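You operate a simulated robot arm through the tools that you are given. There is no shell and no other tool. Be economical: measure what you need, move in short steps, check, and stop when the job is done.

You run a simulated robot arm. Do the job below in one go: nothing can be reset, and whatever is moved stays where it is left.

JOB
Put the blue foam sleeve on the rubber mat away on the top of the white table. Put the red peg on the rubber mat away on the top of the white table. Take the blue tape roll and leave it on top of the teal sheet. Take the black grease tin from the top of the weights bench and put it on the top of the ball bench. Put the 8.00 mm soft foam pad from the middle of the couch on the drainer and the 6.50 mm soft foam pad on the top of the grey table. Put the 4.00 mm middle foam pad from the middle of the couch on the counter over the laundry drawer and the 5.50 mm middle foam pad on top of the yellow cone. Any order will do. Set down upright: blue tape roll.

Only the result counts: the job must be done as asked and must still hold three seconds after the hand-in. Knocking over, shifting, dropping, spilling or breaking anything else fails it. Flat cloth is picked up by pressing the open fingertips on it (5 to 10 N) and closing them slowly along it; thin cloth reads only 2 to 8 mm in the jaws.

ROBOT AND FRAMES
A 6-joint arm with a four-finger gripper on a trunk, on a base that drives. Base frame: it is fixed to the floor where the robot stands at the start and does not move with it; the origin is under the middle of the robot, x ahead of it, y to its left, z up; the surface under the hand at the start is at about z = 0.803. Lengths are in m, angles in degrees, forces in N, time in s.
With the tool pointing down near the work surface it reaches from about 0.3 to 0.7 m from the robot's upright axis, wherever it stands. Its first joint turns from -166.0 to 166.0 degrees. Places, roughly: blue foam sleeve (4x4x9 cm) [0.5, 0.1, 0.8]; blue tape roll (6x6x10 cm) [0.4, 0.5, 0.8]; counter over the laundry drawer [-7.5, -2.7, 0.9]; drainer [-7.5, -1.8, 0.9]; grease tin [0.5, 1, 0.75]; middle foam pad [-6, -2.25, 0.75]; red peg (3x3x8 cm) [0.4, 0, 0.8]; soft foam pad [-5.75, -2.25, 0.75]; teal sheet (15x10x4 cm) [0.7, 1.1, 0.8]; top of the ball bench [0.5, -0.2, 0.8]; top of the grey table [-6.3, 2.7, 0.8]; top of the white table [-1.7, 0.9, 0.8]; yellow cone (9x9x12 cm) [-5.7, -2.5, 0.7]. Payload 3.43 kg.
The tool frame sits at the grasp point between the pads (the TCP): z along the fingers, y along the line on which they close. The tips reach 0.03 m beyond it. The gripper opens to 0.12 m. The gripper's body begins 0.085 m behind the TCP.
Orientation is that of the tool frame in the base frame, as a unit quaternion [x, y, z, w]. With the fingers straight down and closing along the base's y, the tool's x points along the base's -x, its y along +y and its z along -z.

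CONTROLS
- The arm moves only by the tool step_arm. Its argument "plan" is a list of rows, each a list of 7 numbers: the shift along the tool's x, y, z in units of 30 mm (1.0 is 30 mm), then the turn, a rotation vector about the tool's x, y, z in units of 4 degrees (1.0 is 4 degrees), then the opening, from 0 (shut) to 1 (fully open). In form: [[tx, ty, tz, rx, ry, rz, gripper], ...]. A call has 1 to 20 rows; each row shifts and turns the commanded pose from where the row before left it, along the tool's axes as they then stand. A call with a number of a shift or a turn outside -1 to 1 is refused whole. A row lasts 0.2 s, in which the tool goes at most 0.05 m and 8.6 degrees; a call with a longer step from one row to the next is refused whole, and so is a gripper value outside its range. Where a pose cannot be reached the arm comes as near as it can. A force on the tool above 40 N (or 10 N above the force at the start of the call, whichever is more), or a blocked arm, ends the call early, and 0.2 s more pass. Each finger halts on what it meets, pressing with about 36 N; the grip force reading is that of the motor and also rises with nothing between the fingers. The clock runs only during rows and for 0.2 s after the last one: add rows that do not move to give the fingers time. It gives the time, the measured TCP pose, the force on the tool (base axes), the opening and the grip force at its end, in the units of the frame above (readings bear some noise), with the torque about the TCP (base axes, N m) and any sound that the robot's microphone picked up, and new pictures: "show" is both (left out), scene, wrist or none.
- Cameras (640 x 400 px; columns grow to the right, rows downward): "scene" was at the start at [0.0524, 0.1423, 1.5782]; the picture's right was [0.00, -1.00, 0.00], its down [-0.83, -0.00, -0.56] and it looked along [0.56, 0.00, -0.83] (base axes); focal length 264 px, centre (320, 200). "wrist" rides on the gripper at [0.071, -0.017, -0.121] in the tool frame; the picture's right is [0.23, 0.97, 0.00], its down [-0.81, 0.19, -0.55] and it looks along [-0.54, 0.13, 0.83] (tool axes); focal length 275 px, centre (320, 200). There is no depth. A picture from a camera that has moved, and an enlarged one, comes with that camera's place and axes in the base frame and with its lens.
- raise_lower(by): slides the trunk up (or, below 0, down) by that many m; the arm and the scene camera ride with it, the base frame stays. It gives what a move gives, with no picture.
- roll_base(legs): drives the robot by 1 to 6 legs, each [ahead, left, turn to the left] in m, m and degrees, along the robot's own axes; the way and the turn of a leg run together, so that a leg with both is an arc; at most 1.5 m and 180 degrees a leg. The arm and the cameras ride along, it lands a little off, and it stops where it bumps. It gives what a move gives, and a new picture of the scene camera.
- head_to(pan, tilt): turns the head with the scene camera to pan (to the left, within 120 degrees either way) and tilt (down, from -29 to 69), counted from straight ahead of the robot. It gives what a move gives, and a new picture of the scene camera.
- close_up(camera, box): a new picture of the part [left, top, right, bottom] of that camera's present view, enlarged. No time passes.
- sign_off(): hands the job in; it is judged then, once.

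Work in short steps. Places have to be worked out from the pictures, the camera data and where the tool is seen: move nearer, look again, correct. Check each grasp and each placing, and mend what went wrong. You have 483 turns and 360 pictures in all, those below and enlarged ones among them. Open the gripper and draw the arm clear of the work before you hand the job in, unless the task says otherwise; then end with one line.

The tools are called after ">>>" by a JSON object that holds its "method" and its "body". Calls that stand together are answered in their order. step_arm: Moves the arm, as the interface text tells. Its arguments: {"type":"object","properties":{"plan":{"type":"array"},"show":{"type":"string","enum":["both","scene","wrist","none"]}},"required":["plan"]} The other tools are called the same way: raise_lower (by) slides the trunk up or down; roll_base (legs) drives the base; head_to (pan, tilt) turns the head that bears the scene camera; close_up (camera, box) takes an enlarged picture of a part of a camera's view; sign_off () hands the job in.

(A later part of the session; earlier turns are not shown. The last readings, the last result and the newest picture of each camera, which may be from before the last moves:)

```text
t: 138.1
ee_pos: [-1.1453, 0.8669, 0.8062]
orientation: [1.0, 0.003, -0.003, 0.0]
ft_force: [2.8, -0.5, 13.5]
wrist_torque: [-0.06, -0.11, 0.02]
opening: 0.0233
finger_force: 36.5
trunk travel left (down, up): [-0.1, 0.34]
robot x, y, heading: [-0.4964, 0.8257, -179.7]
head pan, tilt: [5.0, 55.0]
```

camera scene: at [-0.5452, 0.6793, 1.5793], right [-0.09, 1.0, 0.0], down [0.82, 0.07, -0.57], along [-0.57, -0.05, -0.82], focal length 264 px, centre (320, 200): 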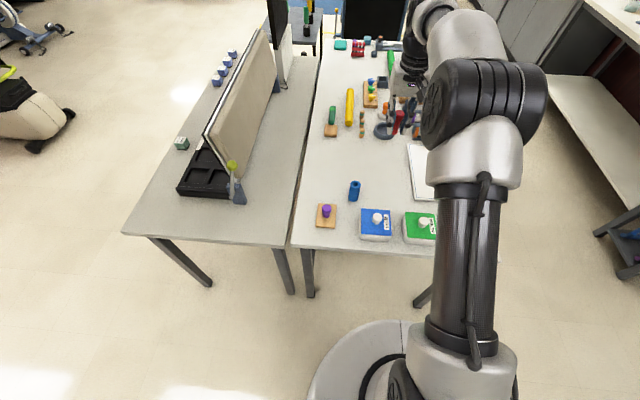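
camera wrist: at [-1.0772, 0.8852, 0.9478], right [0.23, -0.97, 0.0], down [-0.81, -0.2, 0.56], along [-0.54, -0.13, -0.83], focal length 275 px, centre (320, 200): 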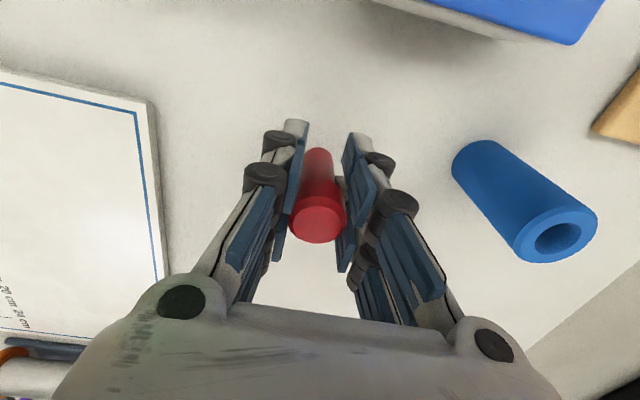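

Contact; release and rise.

>>> {"method": "step_arm", "body": {"plan": [[0, 0, 0, 0, 0, 0, 0.3], [0, 0, 0, 0, 0, 0, 0.5], [0, 0, 0, 0, 0, 0, 0.5], [0, 0, 0, 0, 0, 0, 0.5], [0, 0, -0.5, 0, 0, 0, 0.5], [0, 0, -1, 0, 0, 0, 0.5], [0, 0, -1, 0, 0, 0, 0.5], [0, 0, -1, 0, 0, 0, 0.5], [0, 0, -1, 0, 0, 0, 0.5], [0, 0, -1, 0, 0, 0, 0.5], [0, 0, -1, 0, 0, 0, 0.5], [0, 0, -1, 0, 0, 0, 0.5], [0, 0, -1, 0, 0, 0, 0.5], [0, 0, -1, 0, 0, 0, 0.5]], "show": "wrist"}}

>>> {"method": "step_arm", "body": {"plan": [[1, 0, 0, 0, 0, 0, 0.5], [1, 0, 0, 0, 0, 0, 0.5], [1, 0, 0, 0, 0, 0, 0.5], [1, 0, 0, 0, 0, 0, 0.5], [1, 0, 0, 0, 0, 0, 0.5], [1, 0, 0, 0, 0, 0, 0.5], [1, 0, 0, 0, 0, 0, 0.5], [1, 0, 0, 0, 0, 0, 0.5], [1, 0, 0, 0, 0, 0, 0.5], [0.6, 0, 0, 0, 0, 0, 0.5]], "show": "scene"}}

>>> {"method": "head_to", "body": {"pan": 20, "tilt": 12}}

```text
t: 141.1
ee_pos: [-1.1447, 0.8667, 1.0899]
orientation: [1.0, 0.002, -0.002, 0.0]
ft_force: [0.1, 0.1, 0.3]
wrist_torque: [0.0, 0.0, -0.01]
opening: 0.06
finger_force: 0.0
trunk travel left (down, up): [-0.1, 0.34]
robot x, y, heading: [-0.4938, 0.8253, -179.6]
head pan, tilt: [5.0, 55.0]
camera wrist: at [-1.0722, 0.8849, 1.2114], right [0.23, -0.97, 0.0], down [-0.81, -0.2, 0.56], along [-0.54, -0.13, -0.83], focal length 275 px, centre (320, 200)
```

wrist: 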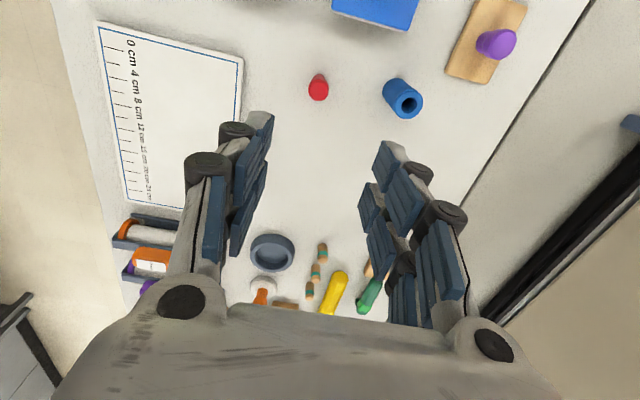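

```text
t: 143.3
ee_pos: [-0.8541, 0.8709, 1.0889]
orientation: [1.0, 0.003, -0.002, 0.0]
ft_force: [0.0, 0.3, -0.3]
wrist_torque: [-0.01, 0.02, -0.01]
opening: 0.0601
finger_force: 0.1
trunk travel left (down, up): [-0.1, 0.34]
robot x, y, heading: [-0.4965, 0.8248, -179.8]
head pan, tilt: [5.0, 55.0]
camera scene: at [-0.5447, 0.6793, 1.5793], right [-0.09, 1.0, 0.0], down [0.82, 0.07, -0.57], along [-0.57, -0.05, -0.82], focal length 264 px, centre (320, 200)
```

scene: 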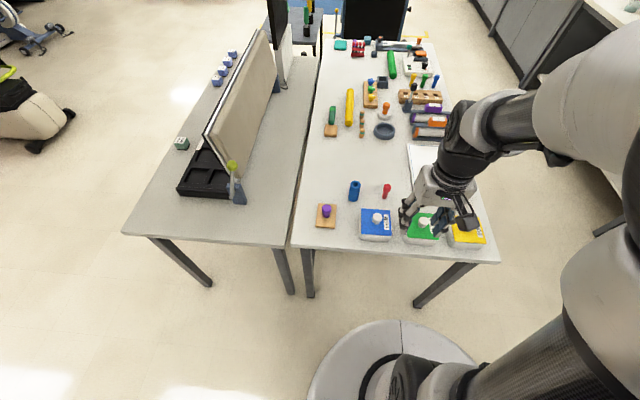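

```text
t: 144.4
ee_pos: [-0.8558, 0.8702, 1.0882]
orientation: [1.0, 0.002, -0.002, 0.0]
ft_force: [-0.5, -0.6, -0.1]
wrist_torque: [0.02, 0.02, -0.01]
opening: 0.0602
finger_force: 0.0
trunk travel left (down, up): [-0.1, 0.34]
robot x, y, heading: [-0.4921, 0.8208, -179.4]
head pan, tilt: [20.0, 12.0]
camera scene: at [-0.5608, 0.6537, 1.6443], right [-0.35, 0.94, 0.0], down [0.2, 0.07, -0.98], along [-0.92, -0.34, -0.21], focal length 264 px, centre (320, 200)
```

scene: 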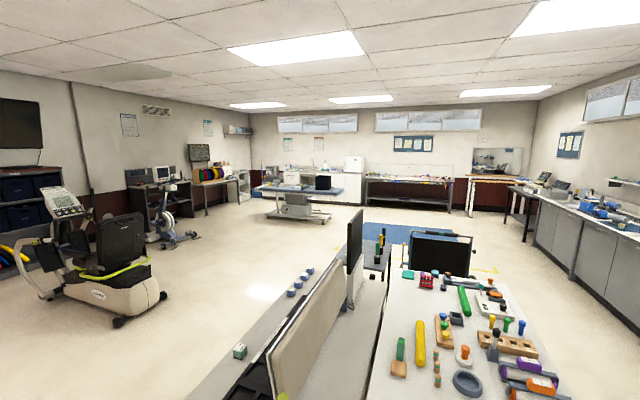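

Both placed. The couch is at the room's far end. I back off, go around the tables along y≈-0.8, and look.

>>> {"method": "roll_base", "body": {"legs": [[-0.3, 0, -0.5], [0, 1.5, 0], [0, 0.1, 0]]}}

>>> {"method": "head_to", "body": {"pan": 0, "tilt": 15}}

```text
t: 154.2
ee_pos: [-0.5753, -0.6885, 1.0871]
orientation: [1.0, -0.018, -0.002, -0.001]
ft_force: [0.0, -0.5, -0.2]
wrist_torque: [0.03, 0.0, -0.01]
opening: 0.06
finger_force: 0.0
trunk travel left (down, up): [-0.1, 0.34]
robot x, y, heading: [-0.2152, -0.7452, 178.2]
head pan, tilt: [20.0, 12.0]
camera scene: at [-0.2879, -0.917, 1.6442], right [-0.31, 0.95, 0.0], down [0.2, 0.07, -0.98], along [-0.93, -0.3, -0.21], focal length 264 px, centre (320, 200)
```

scene: 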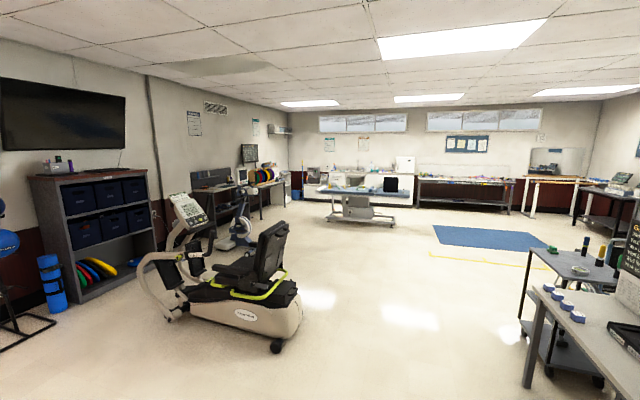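

```text
t: 155.0
ee_pos: [-0.5724, -0.688, 1.0892]
orientation: [1.0, -0.018, -0.002, 0.0]
ft_force: [1.1, 0.0, 1.0]
wrist_torque: [-0.03, 0.0, -0.01]
opening: 0.0598
finger_force: 0.1
trunk travel left (down, up): [-0.1, 0.34]
robot x, y, heading: [-0.2163, -0.7489, 178.3]
head pan, tilt: [0.0, 15.0]
camera scene: at [-0.2925, -0.8834, 1.6395], right [0.03, 1.0, 0.0], down [0.26, -0.01, -0.97], along [-0.97, 0.03, -0.26], focal length 264 px, centre (320, 200)
```

scene: 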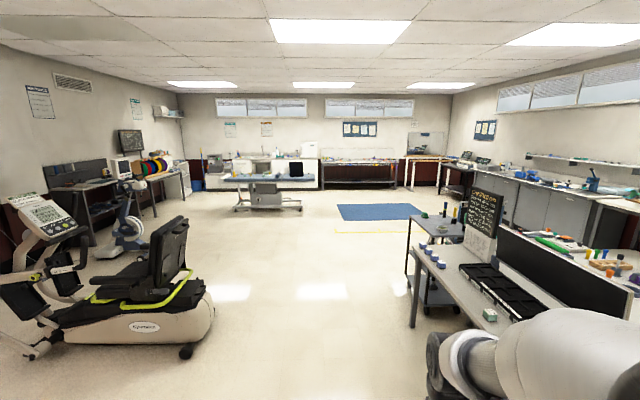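

The corridor is clear. Drive ahead about 4 m.

>>> {"method": "roll_base", "body": {"legs": [[1.4, 0, 1.7], [1.4, 0, 0], [1.2, 0, 0]]}}

>>> {"method": "head_to", "body": {"pan": 35, "tilt": 25}}

```text
t: 174.3
ee_pos: [-4.5913, -0.6718, 1.0883]
orientation: [1.0, -0.004, -0.002, -0.001]
ft_force: [0.4, -0.9, 0.0]
wrist_torque: [0.02, -0.03, 0.02]
opening: 0.0602
finger_force: 0.1
trunk travel left (down, up): [-0.1, 0.34]
robot x, y, heading: [-4.2311, -0.7241, 179.4]
head pan, tilt: [0.0, 15.0]
camera scene: at [-4.3062, -0.8601, 1.6395], right [0.01, 1.0, 0.0], down [0.26, 0.0, -0.97], along [-0.97, 0.01, -0.26], focal length 264 px, centre (320, 200)
```

scene: 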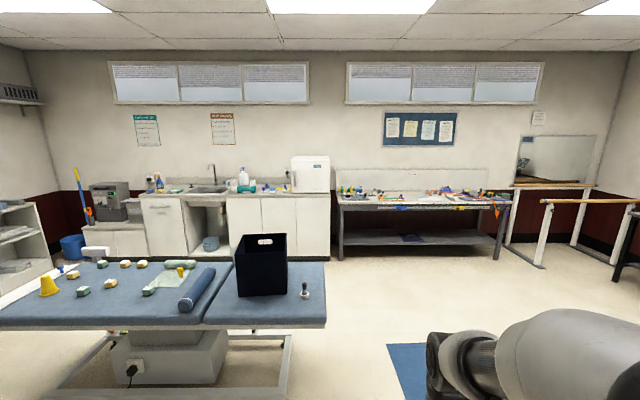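

```text
t: 175.3
ee_pos: [-4.5924, -0.6717, 1.0881]
orientation: [1.0, -0.005, -0.002, 0.0]
ft_force: [0.2, -0.3, -1.3]
wrist_torque: [0.02, 0.01, -0.03]
opening: 0.06
finger_force: 0.1
trunk travel left (down, up): [-0.1, 0.34]
robot x, y, heading: [-4.232, -0.7253, 179.3]
head pan, tilt: [35.0, 25.0]
camera scene: at [-4.2885, -0.913, 1.6233], right [-0.56, 0.83, 0.0], down [0.35, 0.24, -0.91], along [-0.75, -0.51, -0.42], focal length 264 px, centre (320, 200)
```

scene: 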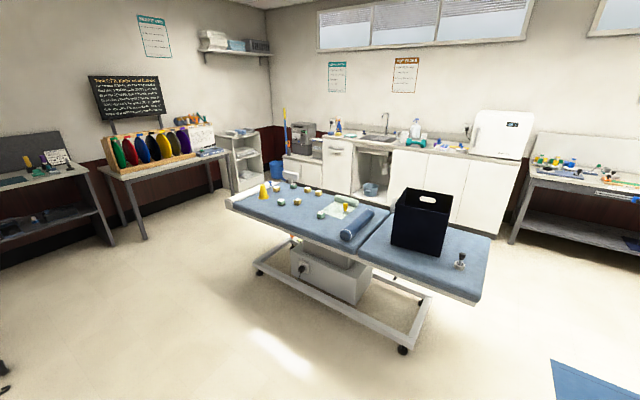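

Zoom on the couch items.

>>> {"method": "close_up", "body": {"camera": "scene", "box": [250, 170, 400, 250]}}

>>> {"method": "close_up", "body": {"camera": "scene", "box": [270, 110, 480, 200]}}

```text
4.27 times, centred on (325, 210) of scene
camera zoom: at [-4.2885, -0.913, 1.6233], right [-0.56, 0.83, 0.0], down [0.35, 0.24, -0.91], along [-0.75, -0.51, -0.42], focal length 1126 px, centre (299, 157)
```

zoom: 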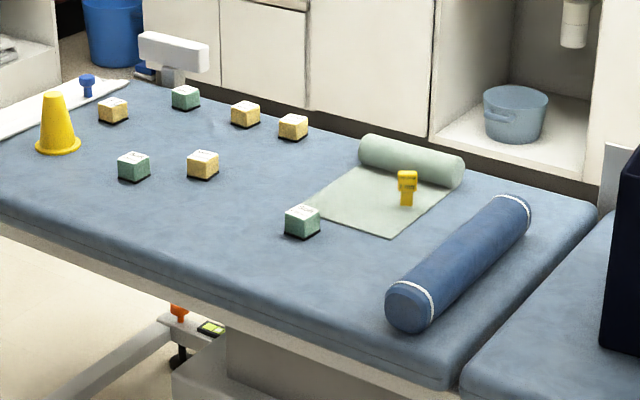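

```text
3.05 times, centred on (375, 155) of scene
camera zoom: at [-4.2885, -0.913, 1.6233], right [-0.56, 0.83, 0.0], down [0.35, 0.24, -0.91], along [-0.75, -0.51, -0.42], focal length 804 px, centre (152, 337)
```

zoom: 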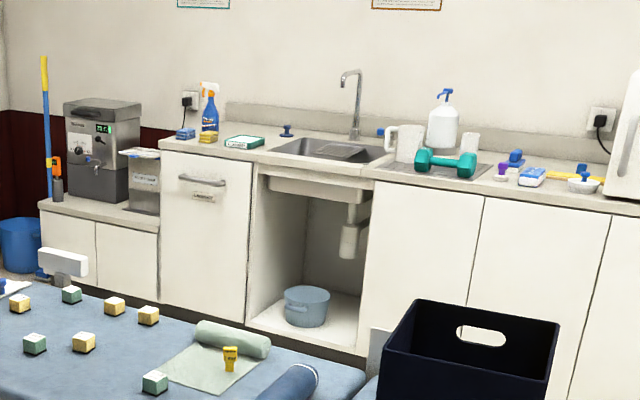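

Pads are small coloured blocks on the couch (near edge x≈-5.45). I drive to its near side facing it.

>>> {"method": "roll_base", "body": {"legs": [[0, 1.5, 0.6], [0.75, 0, 0]]}}

>>> {"method": "head_to", "body": {"pan": 8, "tilt": 45}}

```text
t: 186.2
ee_pos: [-5.3278, -2.1622, 1.0878]
orientation: [1.0, 0.01, -0.002, -0.001]
ft_force: [-0.4, -0.2, -0.1]
wrist_torque: [-0.01, -0.02, 0.01]
opening: 0.0601
finger_force: 0.0
trunk travel left (down, up): [-0.1, 0.34]
robot x, y, heading: [-4.968, -2.2056, -178.8]
head pan, tilt: [35.0, 25.0]
camera scene: at [-5.0184, -2.396, 1.6232], right [-0.59, 0.81, 0.0], down [0.34, 0.25, -0.91], along [-0.73, -0.53, -0.42], focal length 264 px, centre (320, 200)
```

scene: 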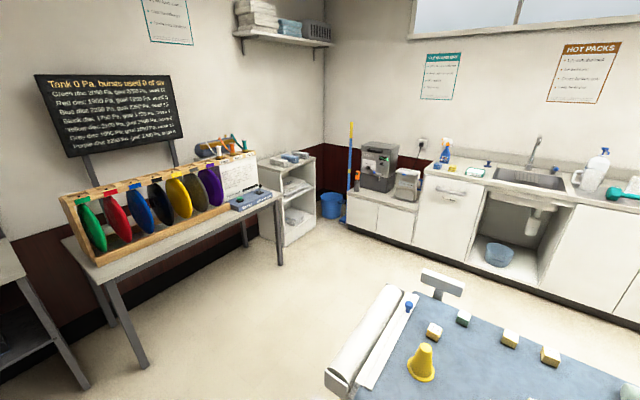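

```text
t: 187.1
ee_pos: [-5.3277, -2.1638, 1.0897]
orientation: [1.0, 0.01, -0.002, -0.001]
ft_force: [1.3, 0.4, -0.1]
wrist_torque: [-0.02, -0.01, 0.01]
opening: 0.0599
finger_force: 0.1
trunk travel left (down, up): [-0.1, 0.34]
robot x, y, heading: [-4.9684, -2.2041, -179.1]
head pan, tilt: [8.0, 45.0]
camera scene: at [-5.0237, -2.3546, 1.5927], right [-0.16, 0.99, 0.0], down [0.7, 0.11, -0.71], along [-0.7, -0.11, -0.71], focal length 264 px, centre (320, 200)
```

scene: 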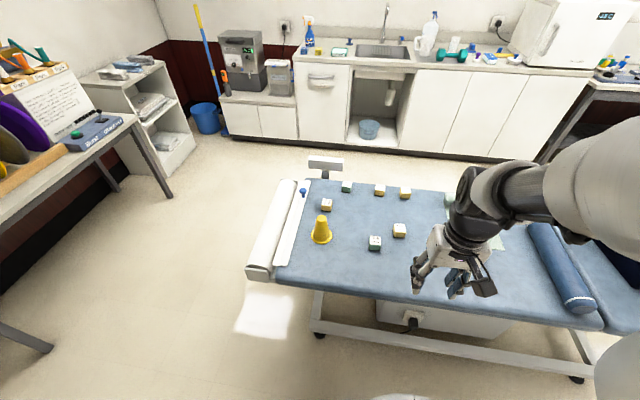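

>>> {"method": "close_up", "body": {"camera": "scene", "box": [290, 170, 430, 260]}}

>>> {"method": "close_up", "body": {"camera": "scene", "box": [355, 220, 415, 260]}}

```text
4.44 times, centred on (360, 215) of scene
camera zoom: at [-5.0237, -2.3546, 1.5927], right [-0.16, 0.99, 0.0], down [0.7, 0.11, -0.71], along [-0.7, -0.11, -0.71], focal length 1173 px, centre (142, 133)
```

zoom: 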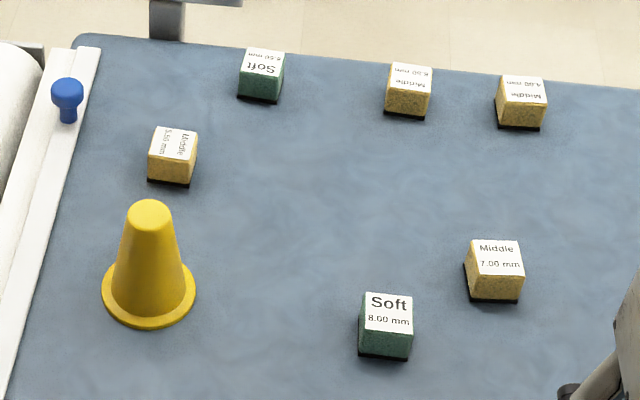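

```text
10.00 times, centred on (385, 240) of scene
camera zoom: at [-5.0237, -2.3546, 1.5927], right [-0.16, 0.99, 0.0], down [0.7, 0.11, -0.71], along [-0.7, -0.11, -0.71], focal length 2638 px, centre (-330, -200)
```

zoom: 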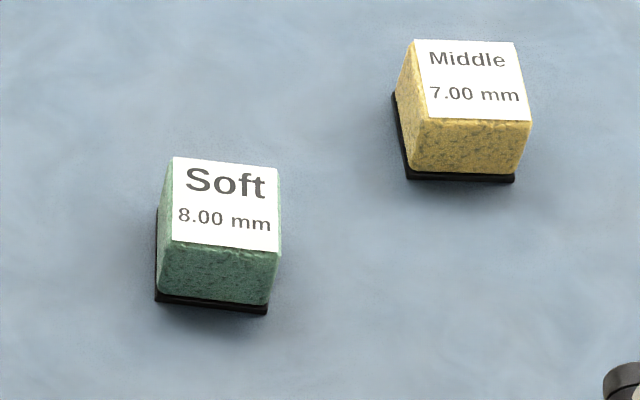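

Labels are readable. Zoom on the others.

>>> {"method": "close_up", "body": {"camera": "scene", "box": [335, 175, 375, 200]}}

>>> {"method": "close_up", "body": {"camera": "scene", "box": [370, 178, 420, 208]}}

>>> {"method": "close_up", "body": {"camera": "scene", "box": [310, 190, 350, 216]}}

```text
16.00 times, centred on (355, 188) of scene
camera zoom: at [-5.0237, -2.3546, 1.5927], right [-0.16, 0.99, 0.0], down [0.7, 0.11, -0.71], along [-0.7, -0.11, -0.71], focal length 4221 px, centre (-240, 400)
```

zoom: 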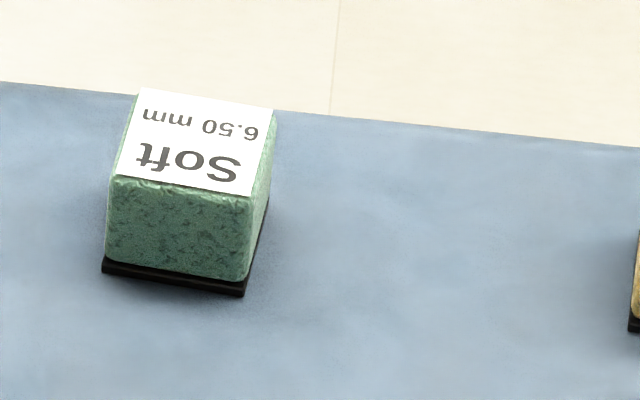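

```text
12.80 times, centred on (395, 193) of scene
camera zoom: at [-5.0237, -2.3546, 1.5927], right [-0.16, 0.99, 0.0], down [0.7, 0.11, -0.71], along [-0.7, -0.11, -0.71], focal length 3377 px, centre (-640, 290)
```

zoom: 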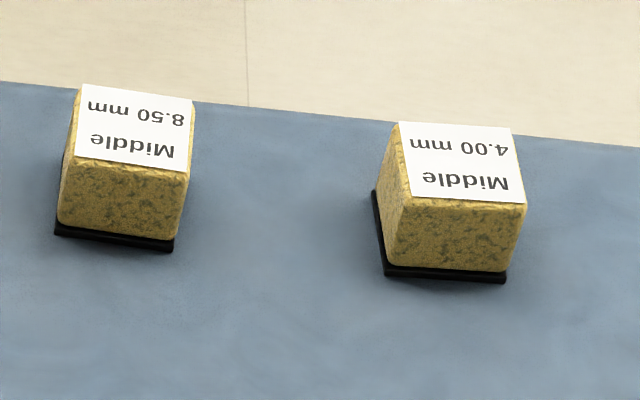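

```text
15.38 times, centred on (330, 203) of scene
camera zoom: at [-5.0237, -2.3546, 1.5927], right [-0.16, 0.99, 0.0], down [0.7, 0.11, -0.71], along [-0.7, -0.11, -0.71], focal length 4059 px, centre (166, 154)
```

zoom: 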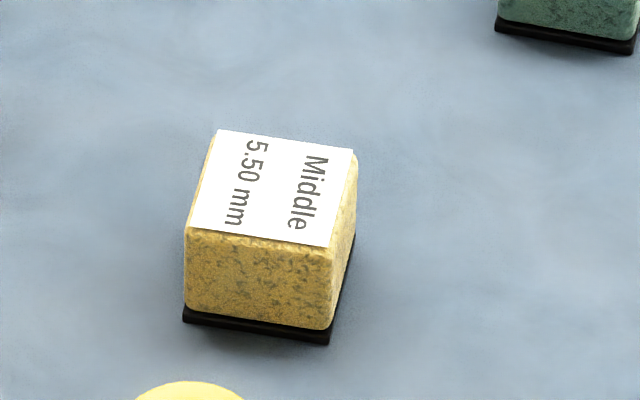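

All labels are read: Soft 8.00 ≈(-5.67,-2.23), Soft 6.50 ≈(-5.98,-2.37), Middle 4.00 ≈(-6.0,-2.10), Middle 5.50 ≈(-5.84,-2.45), cone ≈(-5.70,-2.455). First take Soft 8.00 from this side: nudge forward and move above it.

>>> {"method": "roll_base", "body": {"legs": [[0.08, 0, -1]]}}

>>> {"method": "step_arm", "body": {"plan": [[-1, 0.25, 0, 0, 0, 0, 0.6], [-1, 0.25, 0, 0, 0, 0, 0.6], [-1, 0.25, 0, 0, 0, 0, 0.6], [-1, 0.25, 0, 0, 0, 0, 0.6], [-1, 0.25, 1, 0, 0, 0, 0.6], [-1, 0.25, 1, 0, 0, 0, 0.6], [-1, 0.25, 1, 0, 0, 0, 0.6], [-1, 0.25, 1, 0, 0, 0, 0.6], [-0.8, 0.25, 1, 0, 0, 0, 0.6]]}}

```text
t: 188.2
ee_pos: [-5.4109, -2.1568, 1.088]
orientation: [1.0, 0.0, -0.001, 0.0]
ft_force: [-0.7, 0.9, -0.8]
wrist_torque: [0.01, -0.02, -0.01]
opening: 0.06
finger_force: 0.0
trunk travel left (down, up): [-0.1, 0.34]
robot x, y, heading: [-5.0498, -2.2033, 180.2]
head pan, tilt: [8.0, 45.0]
camera scene: at [-5.1092, -2.3541, 1.5926], right [-0.14, 0.99, 0.0], down [0.7, 0.1, -0.71], along [-0.7, -0.1, -0.71], focal length 264 px, centre (320, 200)
```

scene: 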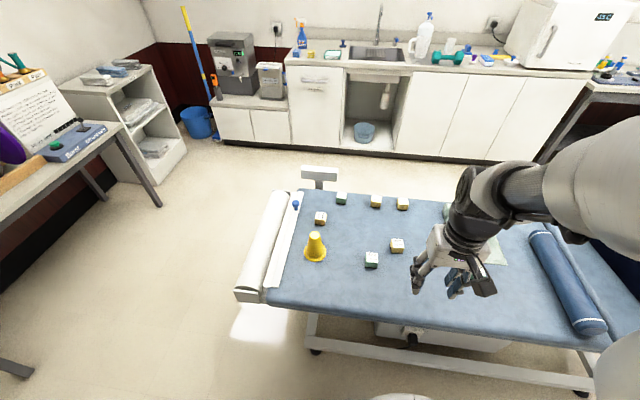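

```text
t: 190.2
ee_pos: [-5.6737, -2.2232, 0.9369]
orientation: [1.0, 0.0, -0.002, 0.0]
ft_force: [-1.2, -0.1, 0.2]
wrist_torque: [-0.02, -0.06, -0.02]
opening: 0.0721
finger_force: 0.1
trunk travel left (down, up): [-0.1, 0.34]
robot x, y, heading: [-5.0487, -2.205, 180.3]
head pan, tilt: [8.0, 45.0]
camera scene: at [-5.1087, -2.3543, 1.5926], right [-0.14, 0.99, 0.0], down [0.7, 0.1, -0.71], along [-0.7, -0.1, -0.71], focal length 264 px, centre (320, 200)
camera wrist: at [-5.6028, -2.2055, 1.0584], right [0.23, -0.97, 0.0], down [-0.81, -0.19, 0.56], along [-0.54, -0.13, -0.83], focal length 275 px, centre (320, 200)
```

scene: 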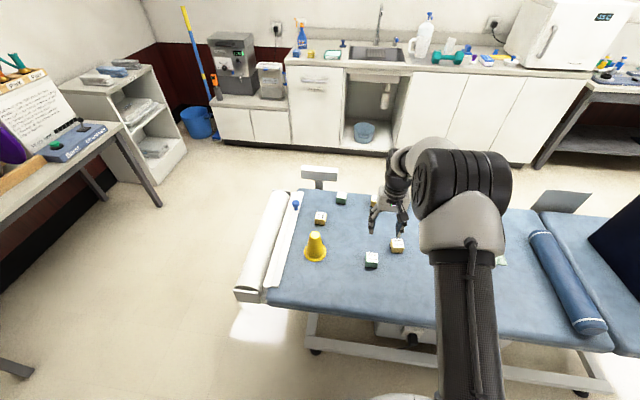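
wrist: 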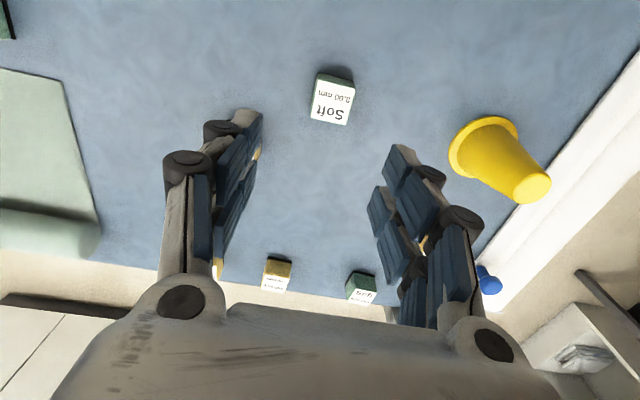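

Pad at about (-5.678,-2.240). Align and descend partway, then check.

>>> {"method": "step_arm", "body": {"plan": [[-0.13, 0.55, 1, 0, 0, 0, 0.58], [0, 0, 1, 0, 0, 0, 0.58], [0, 0, 1, 0, 0, 0, 0.58], [0, 0, 1, 0, 0, 0, 0.58], [0, 0, 0.5, 0, 0, 0, 0.58], [0, 0, 0, 0, 0, 0, 0.58]], "show": "wrist"}}

```text
t: 191.6
ee_pos: [-5.6769, -2.2406, 0.8028]
orientation: [1.0, 0.0, -0.001, 0.0]
ft_force: [0.3, -0.5, 0.5]
wrist_torque: [-0.02, 0.01, -0.01]
opening: 0.0695
finger_force: 0.0
trunk travel left (down, up): [-0.1, 0.34]
robot x, y, heading: [-5.0483, -2.2056, 180.1]
head pan, tilt: [8.0, 45.0]
camera wrist: at [-5.6062, -2.2234, 0.925], right [0.23, -0.97, 0.0], down [-0.81, -0.19, 0.56], along [-0.54, -0.13, -0.83], focal length 275 px, centre (320, 200)
```

wrist: 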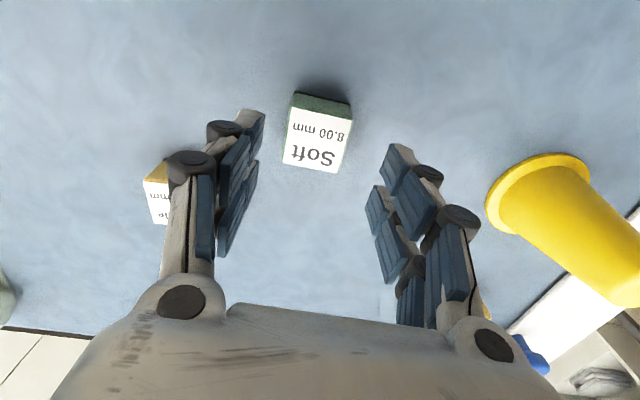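

Top of the pad is ≈0.75, centre ≈(-5.670,-2.237). Adjust and descend to TCP 0.75.

>>> {"method": "step_arm", "body": {"plan": [[0.2, -0.1, 0.5, 0, 0, 0, 0.58], [0, 0, 0.5, 0, 0, 0, 0.58], [0, 0, 0.4, 0, 0, 0, 0.58], [0, 0, 0.3, 0, 0, 0, 0.58], [0, 0, 0, 0, 0, 0, 0.58]], "show": "wrist"}}

```text
t: 192.8
ee_pos: [-5.6723, -2.2378, 0.7538]
orientation: [1.0, 0.0, -0.002, 0.0]
ft_force: [0.7, 0.1, 0.0]
wrist_torque: [-0.02, -0.01, 0.02]
opening: 0.0699
finger_force: 0.1
trunk travel left (down, up): [-0.1, 0.34]
robot x, y, heading: [-5.0496, -2.2054, 179.8]
head pan, tilt: [8.0, 45.0]
camera wrist: at [-5.6012, -2.2208, 0.874], right [0.23, -0.97, 0.0], down [-0.81, -0.19, 0.56], along [-0.54, -0.13, -0.83], focal length 275 px, centre (320, 200)
```

wrist: 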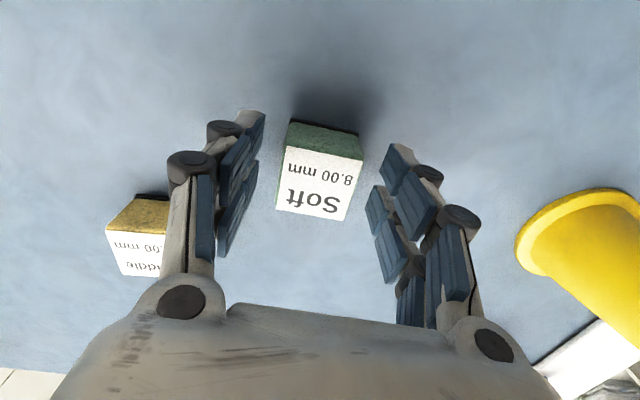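

Well centred. Close gradually to find the pad's width and a gentle hold.

>>> {"method": "step_arm", "body": {"plan": [[0, 0, 0, 0, 0, 0, 0.45], [0, 0, 0, 0, 0, 0, 0.4], [0, 0, 0, 0, 0, 0, 0.38], [0, 0, 0, 0, 0, 0, 0.36], [0, 0, 0, 0, 0, 0, 0.36]], "show": "none"}}

```text
t: 194.0
ee_pos: [-5.6721, -2.238, 0.7533]
orientation: [1.0, 0.0, -0.002, 0.0]
ft_force: [0.6, 0.4, 0.4]
wrist_torque: [0.03, -0.08, 0.04]
opening: 0.0447
finger_force: 7.3
trunk travel left (down, up): [-0.1, 0.34]
robot x, y, heading: [-5.0498, -2.2026, 179.7]
head pan, tilt: [8.0, 45.0]
```

Contact at about 45 mm, 7 N. Squeeze slightly more and test-lift.

>>> {"method": "step_arm", "body": {"plan": [[0, 0, 0, 0, 0, 0, 0.35], [0, 0, 0, 0, 0, 0, 0.35], [0, 0, -0.3, 0, 0, 0, 0.35], [0, 0, -0.5, 0, 0, 0, 0.35], [0, 0, -1, 0, 0, 0, 0.35], [0, 0, 0, 0, 0, 0, 0.35]], "show": "wrist"}}

```text
t: 195.4
ee_pos: [-5.6721, -2.2376, 0.8066]
orientation: [1.0, -0.001, -0.001, 0.0]
ft_force: [-0.4, 1.1, -0.4]
wrist_torque: [0.0, 0.02, 0.01]
opening: 0.0439
finger_force: 36.0
trunk travel left (down, up): [-0.1, 0.34]
robot x, y, heading: [-5.0482, -2.2065, 179.6]
head pan, tilt: [8.0, 45.0]
camera wrist: at [-5.6006, -2.2204, 0.9268], right [0.23, -0.97, 0.0], down [-0.81, -0.19, 0.56], along [-0.54, -0.13, -0.83], focal length 275 px, centre (320, 200)
```

wrist: 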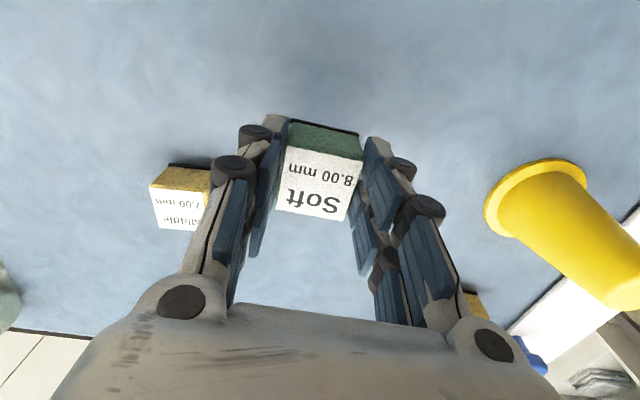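

The pad is held. Raise and retract, then drive round the couch's foot end into the aisle by the sink.

>>> {"method": "step_arm", "body": {"plan": [[0, 0, -1, 0, 0, 0, 0.33], [0, 0, -1, 0, 0, 0, 0.33], [0, 0, -1, 0, 0, 0, 0.33], [0, 0, -1, 0, 0, 0, 0.33], [0, 0, -1, 0, 0, 0, 0.33], [0, 0, -1, 0, 0, 0, 0.33], [1, 0, -1, 0, 0, 0, 0.33], [1, 0, -1, 0, 0, 0, 0.33], [1, 0, -1, 0, 0, 0, 0.33], [1, 0, -1, 0, 0, 0, 0.33], [1, 0, 0, 0, 0, 0, 0.33], [1, 0, 0, 0, 0, 0, 0.33], [1, 0, 0, 0, 0, 0, 0.33], [1, 0, 0, 0, 0, 0, 0.33]], "show": "wrist"}}

>>> {"method": "roll_base", "body": {"legs": [[-0.2, 0, 0], [0, 1.1, 0]]}}

>>> {"method": "head_to", "body": {"pan": 5, "tilt": 35}}

```text
t: 198.4
ee_pos: [-5.4304, -2.2377, 1.1089]
orientation: [1.0, 0.0, -0.003, -0.001]
ft_force: [0.0, -0.2, 0.0]
wrist_torque: [0.01, 0.04, -0.02]
opening: 0.0438
finger_force: 35.7
trunk travel left (down, up): [-0.1, 0.34]
robot x, y, heading: [-5.0476, -2.2073, 180.0]
head pan, tilt: [8.0, 45.0]
camera wrist: at [-5.3589, -2.2198, 1.2302], right [0.23, -0.97, 0.0], down [-0.81, -0.19, 0.56], along [-0.54, -0.13, -0.83], focal length 275 px, centre (320, 200)
```

wrist: 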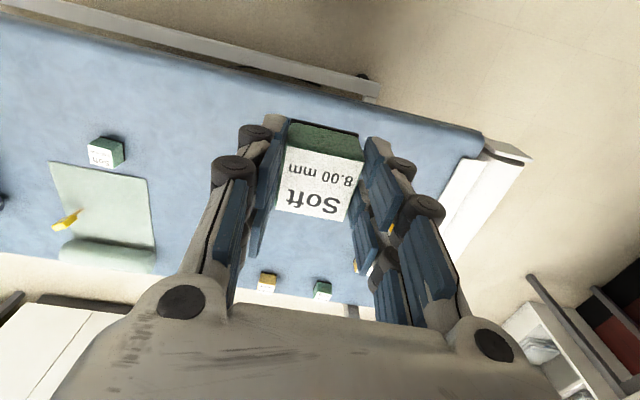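

```text
t: 205.1
ee_pos: [-5.23, -3.3031, 1.1087]
orientation: [1.0, -0.001, -0.001, 0.0]
ft_force: [1.0, 0.1, 0.4]
wrist_torque: [0.06, 0.01, -0.06]
opening: 0.0439
finger_force: 36.7
trunk travel left (down, up): [-0.1, 0.34]
robot x, y, heading: [-4.8507, -3.2709, 180.0]
head pan, tilt: [8.0, 45.0]
camera scene: at [-4.9072, -3.4203, 1.5927], right [-0.14, 0.99, 0.0], down [0.7, 0.1, -0.71], along [-0.7, -0.1, -0.71], focal length 264 px, centre (320, 200)
```

scene: 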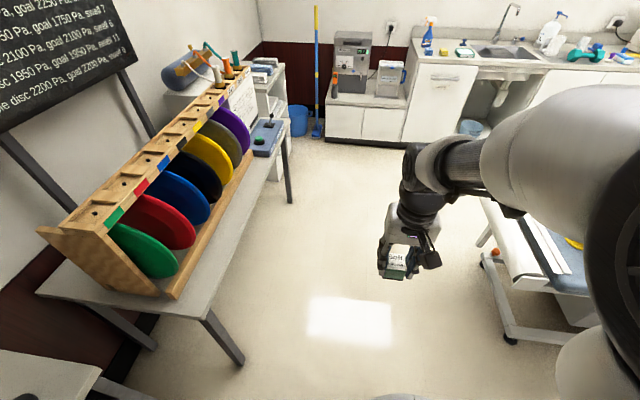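

```text
t: 205.8
ee_pos: [-5.2306, -3.3032, 1.1087]
orientation: [1.0, 0.0, -0.002, 0.0]
ft_force: [-0.6, 0.2, -1.3]
wrist_torque: [-0.02, 0.03, 0.0]
opening: 0.0439
finger_force: 36.0
trunk travel left (down, up): [-0.1, 0.34]
robot x, y, heading: [-4.849, -3.27, 179.9]
head pan, tilt: [5.0, 35.0]
camera scene: at [-4.9144, -3.4164, 1.6075], right [-0.09, 1.0, 0.0], down [0.57, 0.05, -0.82], along [-0.82, -0.07, -0.57], focal length 264 px, centre (320, 200)
```

scene: 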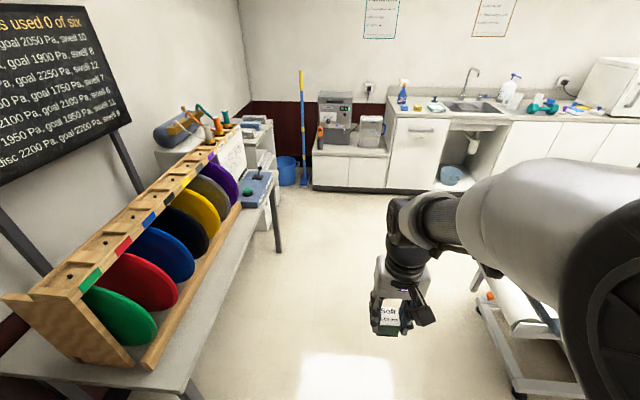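

The corridor is about 0.9 m wide; drive ahead into the aisle, then strafe to the sink.

>>> {"method": "roll_base", "body": {"legs": [[1.5, 0, 0], [0.25, 0, 0], [0, -1.45, 0]]}}

>>> {"method": "head_to", "body": {"pan": 5, "tilt": 40}}

```text
t: 221.4
ee_pos: [-6.938, -1.8087, 1.1102]
orientation: [1.0, -0.008, -0.001, 0.001]
ft_force: [1.2, 0.0, -1.1]
wrist_torque: [-0.01, 0.02, -0.02]
opening: 0.0437
finger_force: 35.7
trunk travel left (down, up): [-0.1, 0.34]
robot x, y, heading: [-6.5557, -1.7819, 179.0]
head pan, tilt: [5.0, 35.0]
camera scene: at [-6.6245, -1.9278, 1.6075], right [-0.07, 1.0, 0.0], down [0.57, 0.04, -0.82], along [-0.82, -0.06, -0.57], focal length 264 px, centre (320, 200)
```

scene: 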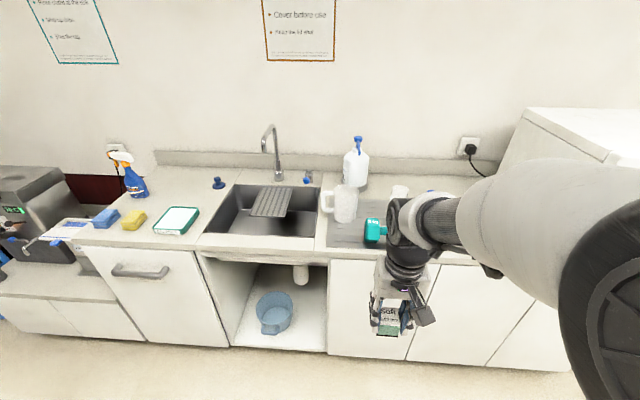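

```text
t: 222.1
ee_pos: [-6.9383, -1.8095, 1.1083]
orientation: [1.0, -0.009, -0.002, 0.001]
ft_force: [0.0, 0.6, -0.6]
wrist_torque: [0.0, -0.01, 0.01]
opening: 0.0439
finger_force: 35.8
trunk travel left (down, up): [-0.1, 0.34]
robot x, y, heading: [-6.555, -1.7829, 179.2]
head pan, tilt: [5.0, 40.0]
camera scene: at [-6.6215, -1.9278, 1.6], right [-0.07, 1.0, 0.0], down [0.64, 0.04, -0.77], along [-0.76, -0.05, -0.64], focal length 264 px, centre (320, 200)
```

scene: 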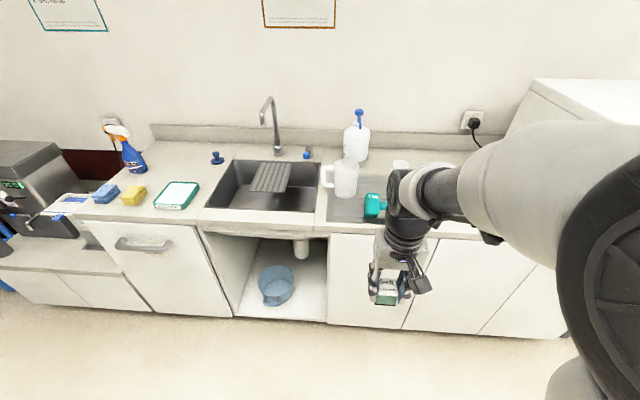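

The drainer is the metal sheet right of the sink, with jug and dumbbell on it. I shift right to see it unobstructed.

>>> {"method": "roll_base", "body": {"legs": [[0, -0.4, 0.8]]}}

>>> {"method": "close_up", "body": {"camera": "scene", "box": [180, 130, 360, 250]}}

```text
t: 224.6
ee_pos: [-6.9316, -1.4069, 1.1089]
orientation: [1.0, -0.007, -0.002, 0.0]
ft_force: [0.2, -1.0, -0.4]
wrist_torque: [0.01, 0.0, 0.02]
opening: 0.0436
finger_force: 35.9
trunk travel left (down, up): [-0.1, 0.34]
robot x, y, heading: [-6.5523, -1.3792, 179.2]
head pan, tilt: [5.0, 40.0]
camera scene: at [-6.6146, -1.5233, 1.6], right [-0.07, 1.0, 0.0], down [0.64, 0.05, -0.77], along [-0.76, -0.06, -0.64], focal length 264 px, centre (320, 200)
```

scene: 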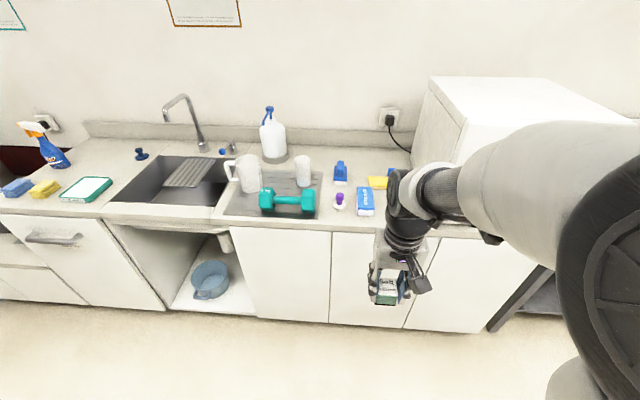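

```text
3.33 times, centred on (270, 190) of scene
camera zoom: at [-6.6146, -1.5233, 1.6], right [-0.07, 1.0, 0.0], down [0.64, 0.05, -0.77], along [-0.76, -0.06, -0.64], focal length 880 px, centre (487, 233)
```

zoom: 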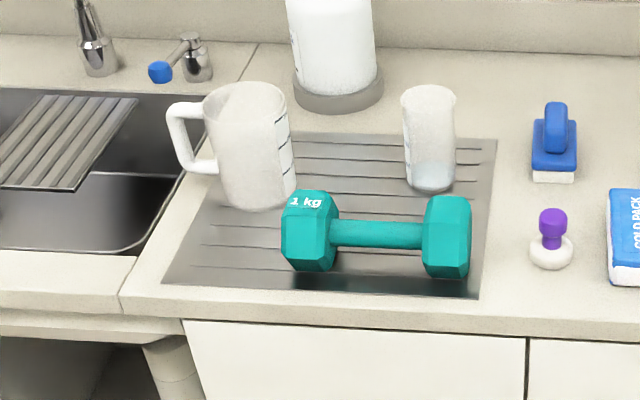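

The drainer spans x -7.33…-7.65, y -1.96…-1.59. Free spot is its front-left corner, target (-7.38,-1.912). Drive there.

>>> {"method": "roll_base", "body": {"legs": [[0, 0.52, 0.8], [0.2, 0, 0]]}}

>>> {"method": "step_arm", "body": {"plan": [[-1, 0, 0, 0, 0, 0, 0.33], [-1, 0, 0, 0, 0, 0, 0.33], [-1, 0, 0, 0, 0, 0, 0.33], [-1, 0, 0, 0, 0, 0, 0.33]]}}

```text
t: 228.9
ee_pos: [-7.1376, -1.9379, 1.1086]
orientation: [1.0, -0.003, -0.002, 0.0]
ft_force: [-0.8, 0.6, -0.3]
wrist_torque: [-0.01, -0.01, 0.0]
opening: 0.044
finger_force: 36.2
trunk travel left (down, up): [-0.1, 0.34]
robot x, y, heading: [-6.7577, -1.9072, 179.8]
head pan, tilt: [5.0, 40.0]
camera scene: at [-6.8207, -2.053, 1.5999], right [-0.08, 1.0, 0.0], down [0.64, 0.05, -0.77], along [-0.76, -0.06, -0.64], focal length 264 px, centre (320, 200)
```

scene: 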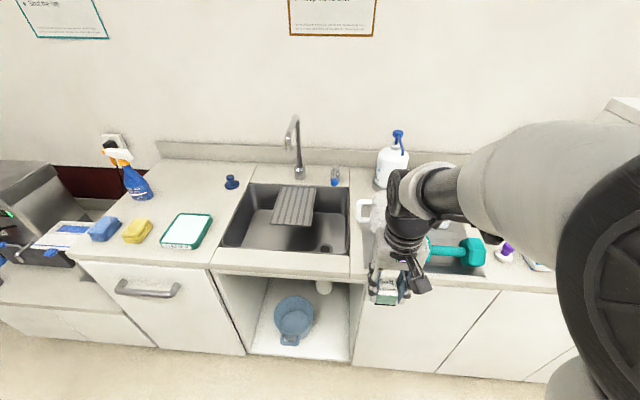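

```text
t: 229.9
ee_pos: [-7.2602, -1.939, 1.1095]
orientation: [1.0, -0.003, -0.001, 0.0]
ft_force: [0.7, -0.3, -0.2]
wrist_torque: [0.0, -0.02, 0.02]
opening: 0.0438
finger_force: 36.2
trunk travel left (down, up): [-0.1, 0.34]
robot x, y, heading: [-6.7559, -1.9109, 179.5]
head pan, tilt: [5.0, 40.0]
camera scene: at [-6.8205, -2.0531, 1.5999], right [-0.08, 1.0, 0.0], down [0.64, 0.05, -0.77], along [-0.76, -0.06, -0.64], focal length 264 px, centre (320, 200)
camera wrist: at [-7.188, -1.9215, 1.2308], right [0.23, -0.97, 0.0], down [-0.81, -0.19, 0.55], along [-0.54, -0.12, -0.83], focal length 275 px, centre (320, 200)
```

scene: 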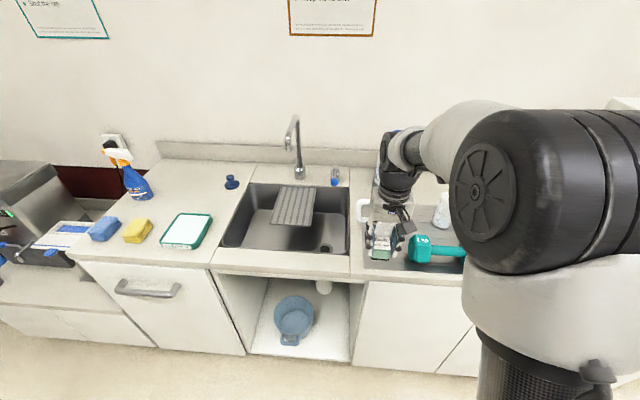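
wrist: 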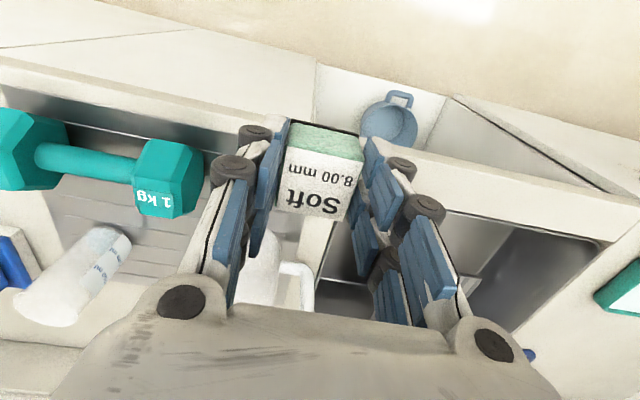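

Move to (-7.385,-1.912) at height and look down.

>>> {"method": "step_arm", "body": {"plan": [[-1, -0.3, 0, 0, 0, 0, 0.33], [-1, -0.3, 0, 0, 0, 0, 0.33], [-1, -0.3, 0, 0, 0, 0, 0.33], [-1, 0, 0, 0, 0, 0, 0.33], [-0.15, 0, 0, 0, 0, 0, 0.33]]}}

```text
t: 231.1
ee_pos: [-7.3814, -1.9116, 1.1131]
orientation: [1.0, -0.003, -0.001, 0.0]
ft_force: [0.6, 0.4, -1.8]
wrist_torque: [-0.04, 0.0, -0.02]
opening: 0.0439
finger_force: 36.1
trunk travel left (down, up): [-0.1, 0.34]
robot x, y, heading: [-6.76, -1.9072, 179.7]
head pan, tilt: [5.0, 40.0]
camera scene: at [-6.8194, -2.053, 1.6], right [-0.08, 1.0, 0.0], down [0.64, 0.05, -0.77], along [-0.76, -0.06, -0.64], focal length 264 px, centre (320, 200)
camera wrist: at [-7.3101, -1.8938, 1.2329], right [0.23, -0.97, 0.0], down [-0.81, -0.19, 0.56], along [-0.54, -0.12, -0.83], focal length 275 px, centre (320, 200)
```

scene: 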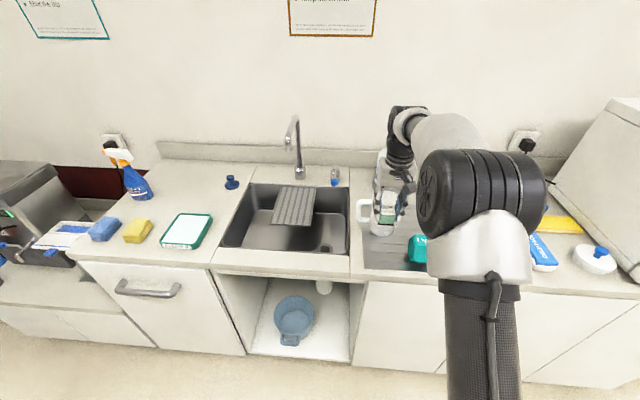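
wrist: 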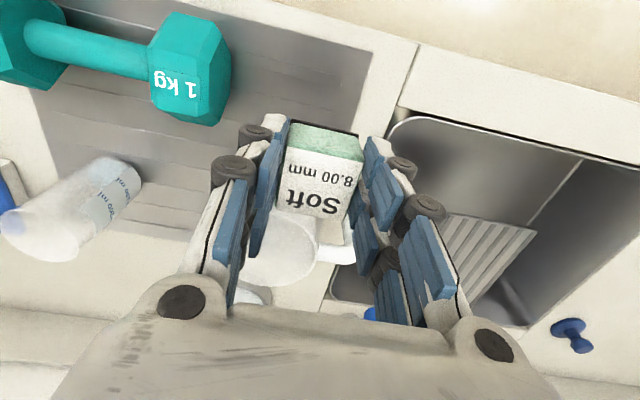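

Landing spot projects onto clear metal between dumbbell and edge. Descend to 0.965.

>>> {"method": "step_arm", "body": {"plan": [[0, 0, 1, 0, 0, 0, 0.33], [0, 0, 1, 0, 0, 0, 0.33], [0, 0, 1, 0, 0, 0, 0.33], [0, 0, 1, 0, 0, 0, 0.33], [0, 0, 0.9, 0, 0, 0, 0.33], [0, 0, 0, 0, 0, 0, 0.33]]}}

```text
t: 232.5
ee_pos: [-7.3828, -1.9099, 0.9637]
orientation: [1.0, -0.003, -0.002, 0.0]
ft_force: [0.8, 1.1, -0.6]
wrist_torque: [0.0, -0.05, 0.01]
opening: 0.044
finger_force: 35.7
trunk travel left (down, up): [-0.1, 0.34]
robot x, y, heading: [-6.7552, -1.9063, 179.5]
head pan, tilt: [5.0, 40.0]
camera scene: at [-6.8195, -2.053, 1.6], right [-0.08, 1.0, 0.0], down [0.64, 0.05, -0.77], along [-0.76, -0.06, -0.64], focal length 264 px, centre (320, 200)
camera wrist: at [-7.3112, -1.893, 1.0848], right [0.23, -0.97, 0.0], down [-0.81, -0.19, 0.56], along [-0.54, -0.12, -0.83], focal length 275 px, centre (320, 200)
```

scene: 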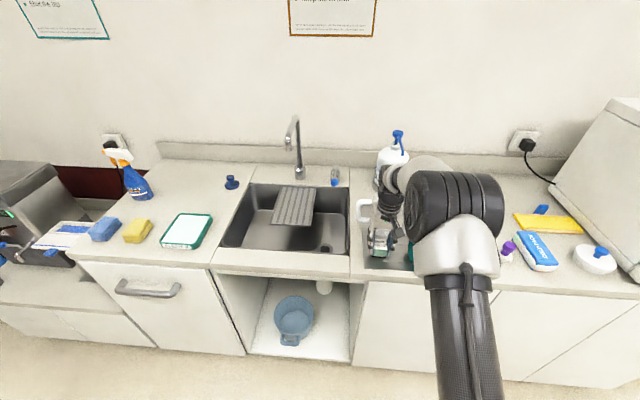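
wrist: 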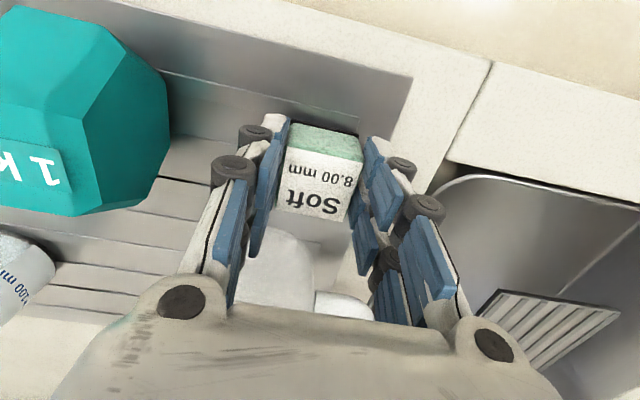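

Clear. Lower to contact.

>>> {"method": "step_arm", "body": {"plan": [[0, 0, 0.15, 0, 0, 0, 0.33], [0, 0, 0.15, 0, 0, 0, 0.33], [0, 0, 0.1, 0, 0, 0, 0.33], [0, 0, 0, 0, 0, 0, 0.33]], "show": "none"}}

```text
t: 233.5
ee_pos: [-7.3811, -1.91, 0.955]
orientation: [1.0, -0.002, -0.006, 0.0]
ft_force: [3.4, -0.7, 34.3]
wrist_torque: [-0.02, -0.47, 0.0]
opening: 0.0442
finger_force: 36.3
trunk travel left (down, up): [-0.1, 0.34]
robot x, y, heading: [-6.7536, -1.9081, 179.9]
head pan, tilt: [5.0, 40.0]
```

Contact at 0.955. Ease up, open a little and rise straight up.

>>> {"method": "step_arm", "body": {"plan": [[0, 0, -0.07, 0, 0, 0, 0.33], [0, 0, 0, 0, 0, 0, 0.42], [0, 0, 0, 0, 0, 0, 0.5], [0, 0, 0, 0, 0, 0, 0.52], [0, 0, -0.3, 0, 0, 0, 0.52], [0, 0, -1, 0, 0, 0, 0.52], [0, 0, -1, 0, 0, 0, 0.52], [0, 0, -1, 0, 0, 0, 0.52], [0, 0, -1, 0, 0, 0, 0.52], [0, 0, -1, 0, 0, 0, 0.52]]}}

```text
t: 235.7
ee_pos: [-7.3821, -1.9109, 1.1139]
orientation: [1.0, -0.003, -0.001, -0.001]
ft_force: [-0.1, 0.0, -0.5]
wrist_torque: [0.01, 0.02, 0.0]
opening: 0.0624
finger_force: 0.0
trunk travel left (down, up): [-0.1, 0.34]
robot x, y, heading: [-6.7555, -1.9135, 180.1]
head pan, tilt: [5.0, 40.0]
camera scene: at [-6.8191, -2.053, 1.6], right [-0.08, 1.0, 0.0], down [0.64, 0.05, -0.77], along [-0.76, -0.06, -0.64], focal length 264 px, centre (320, 200)
camera wrist: at [-7.3118, -1.8935, 1.2349], right [0.23, -0.97, 0.0], down [-0.81, -0.19, 0.56], along [-0.54, -0.12, -0.83], focal length 275 px, centre (320, 200)
```

scene: 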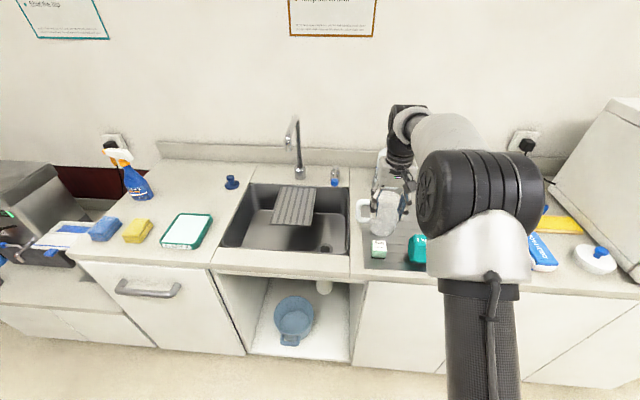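
wrist: 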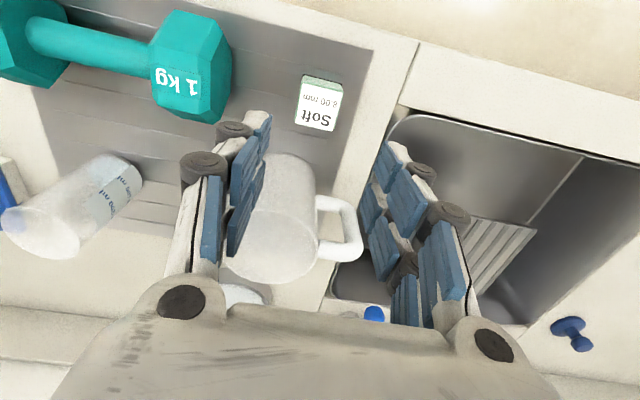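

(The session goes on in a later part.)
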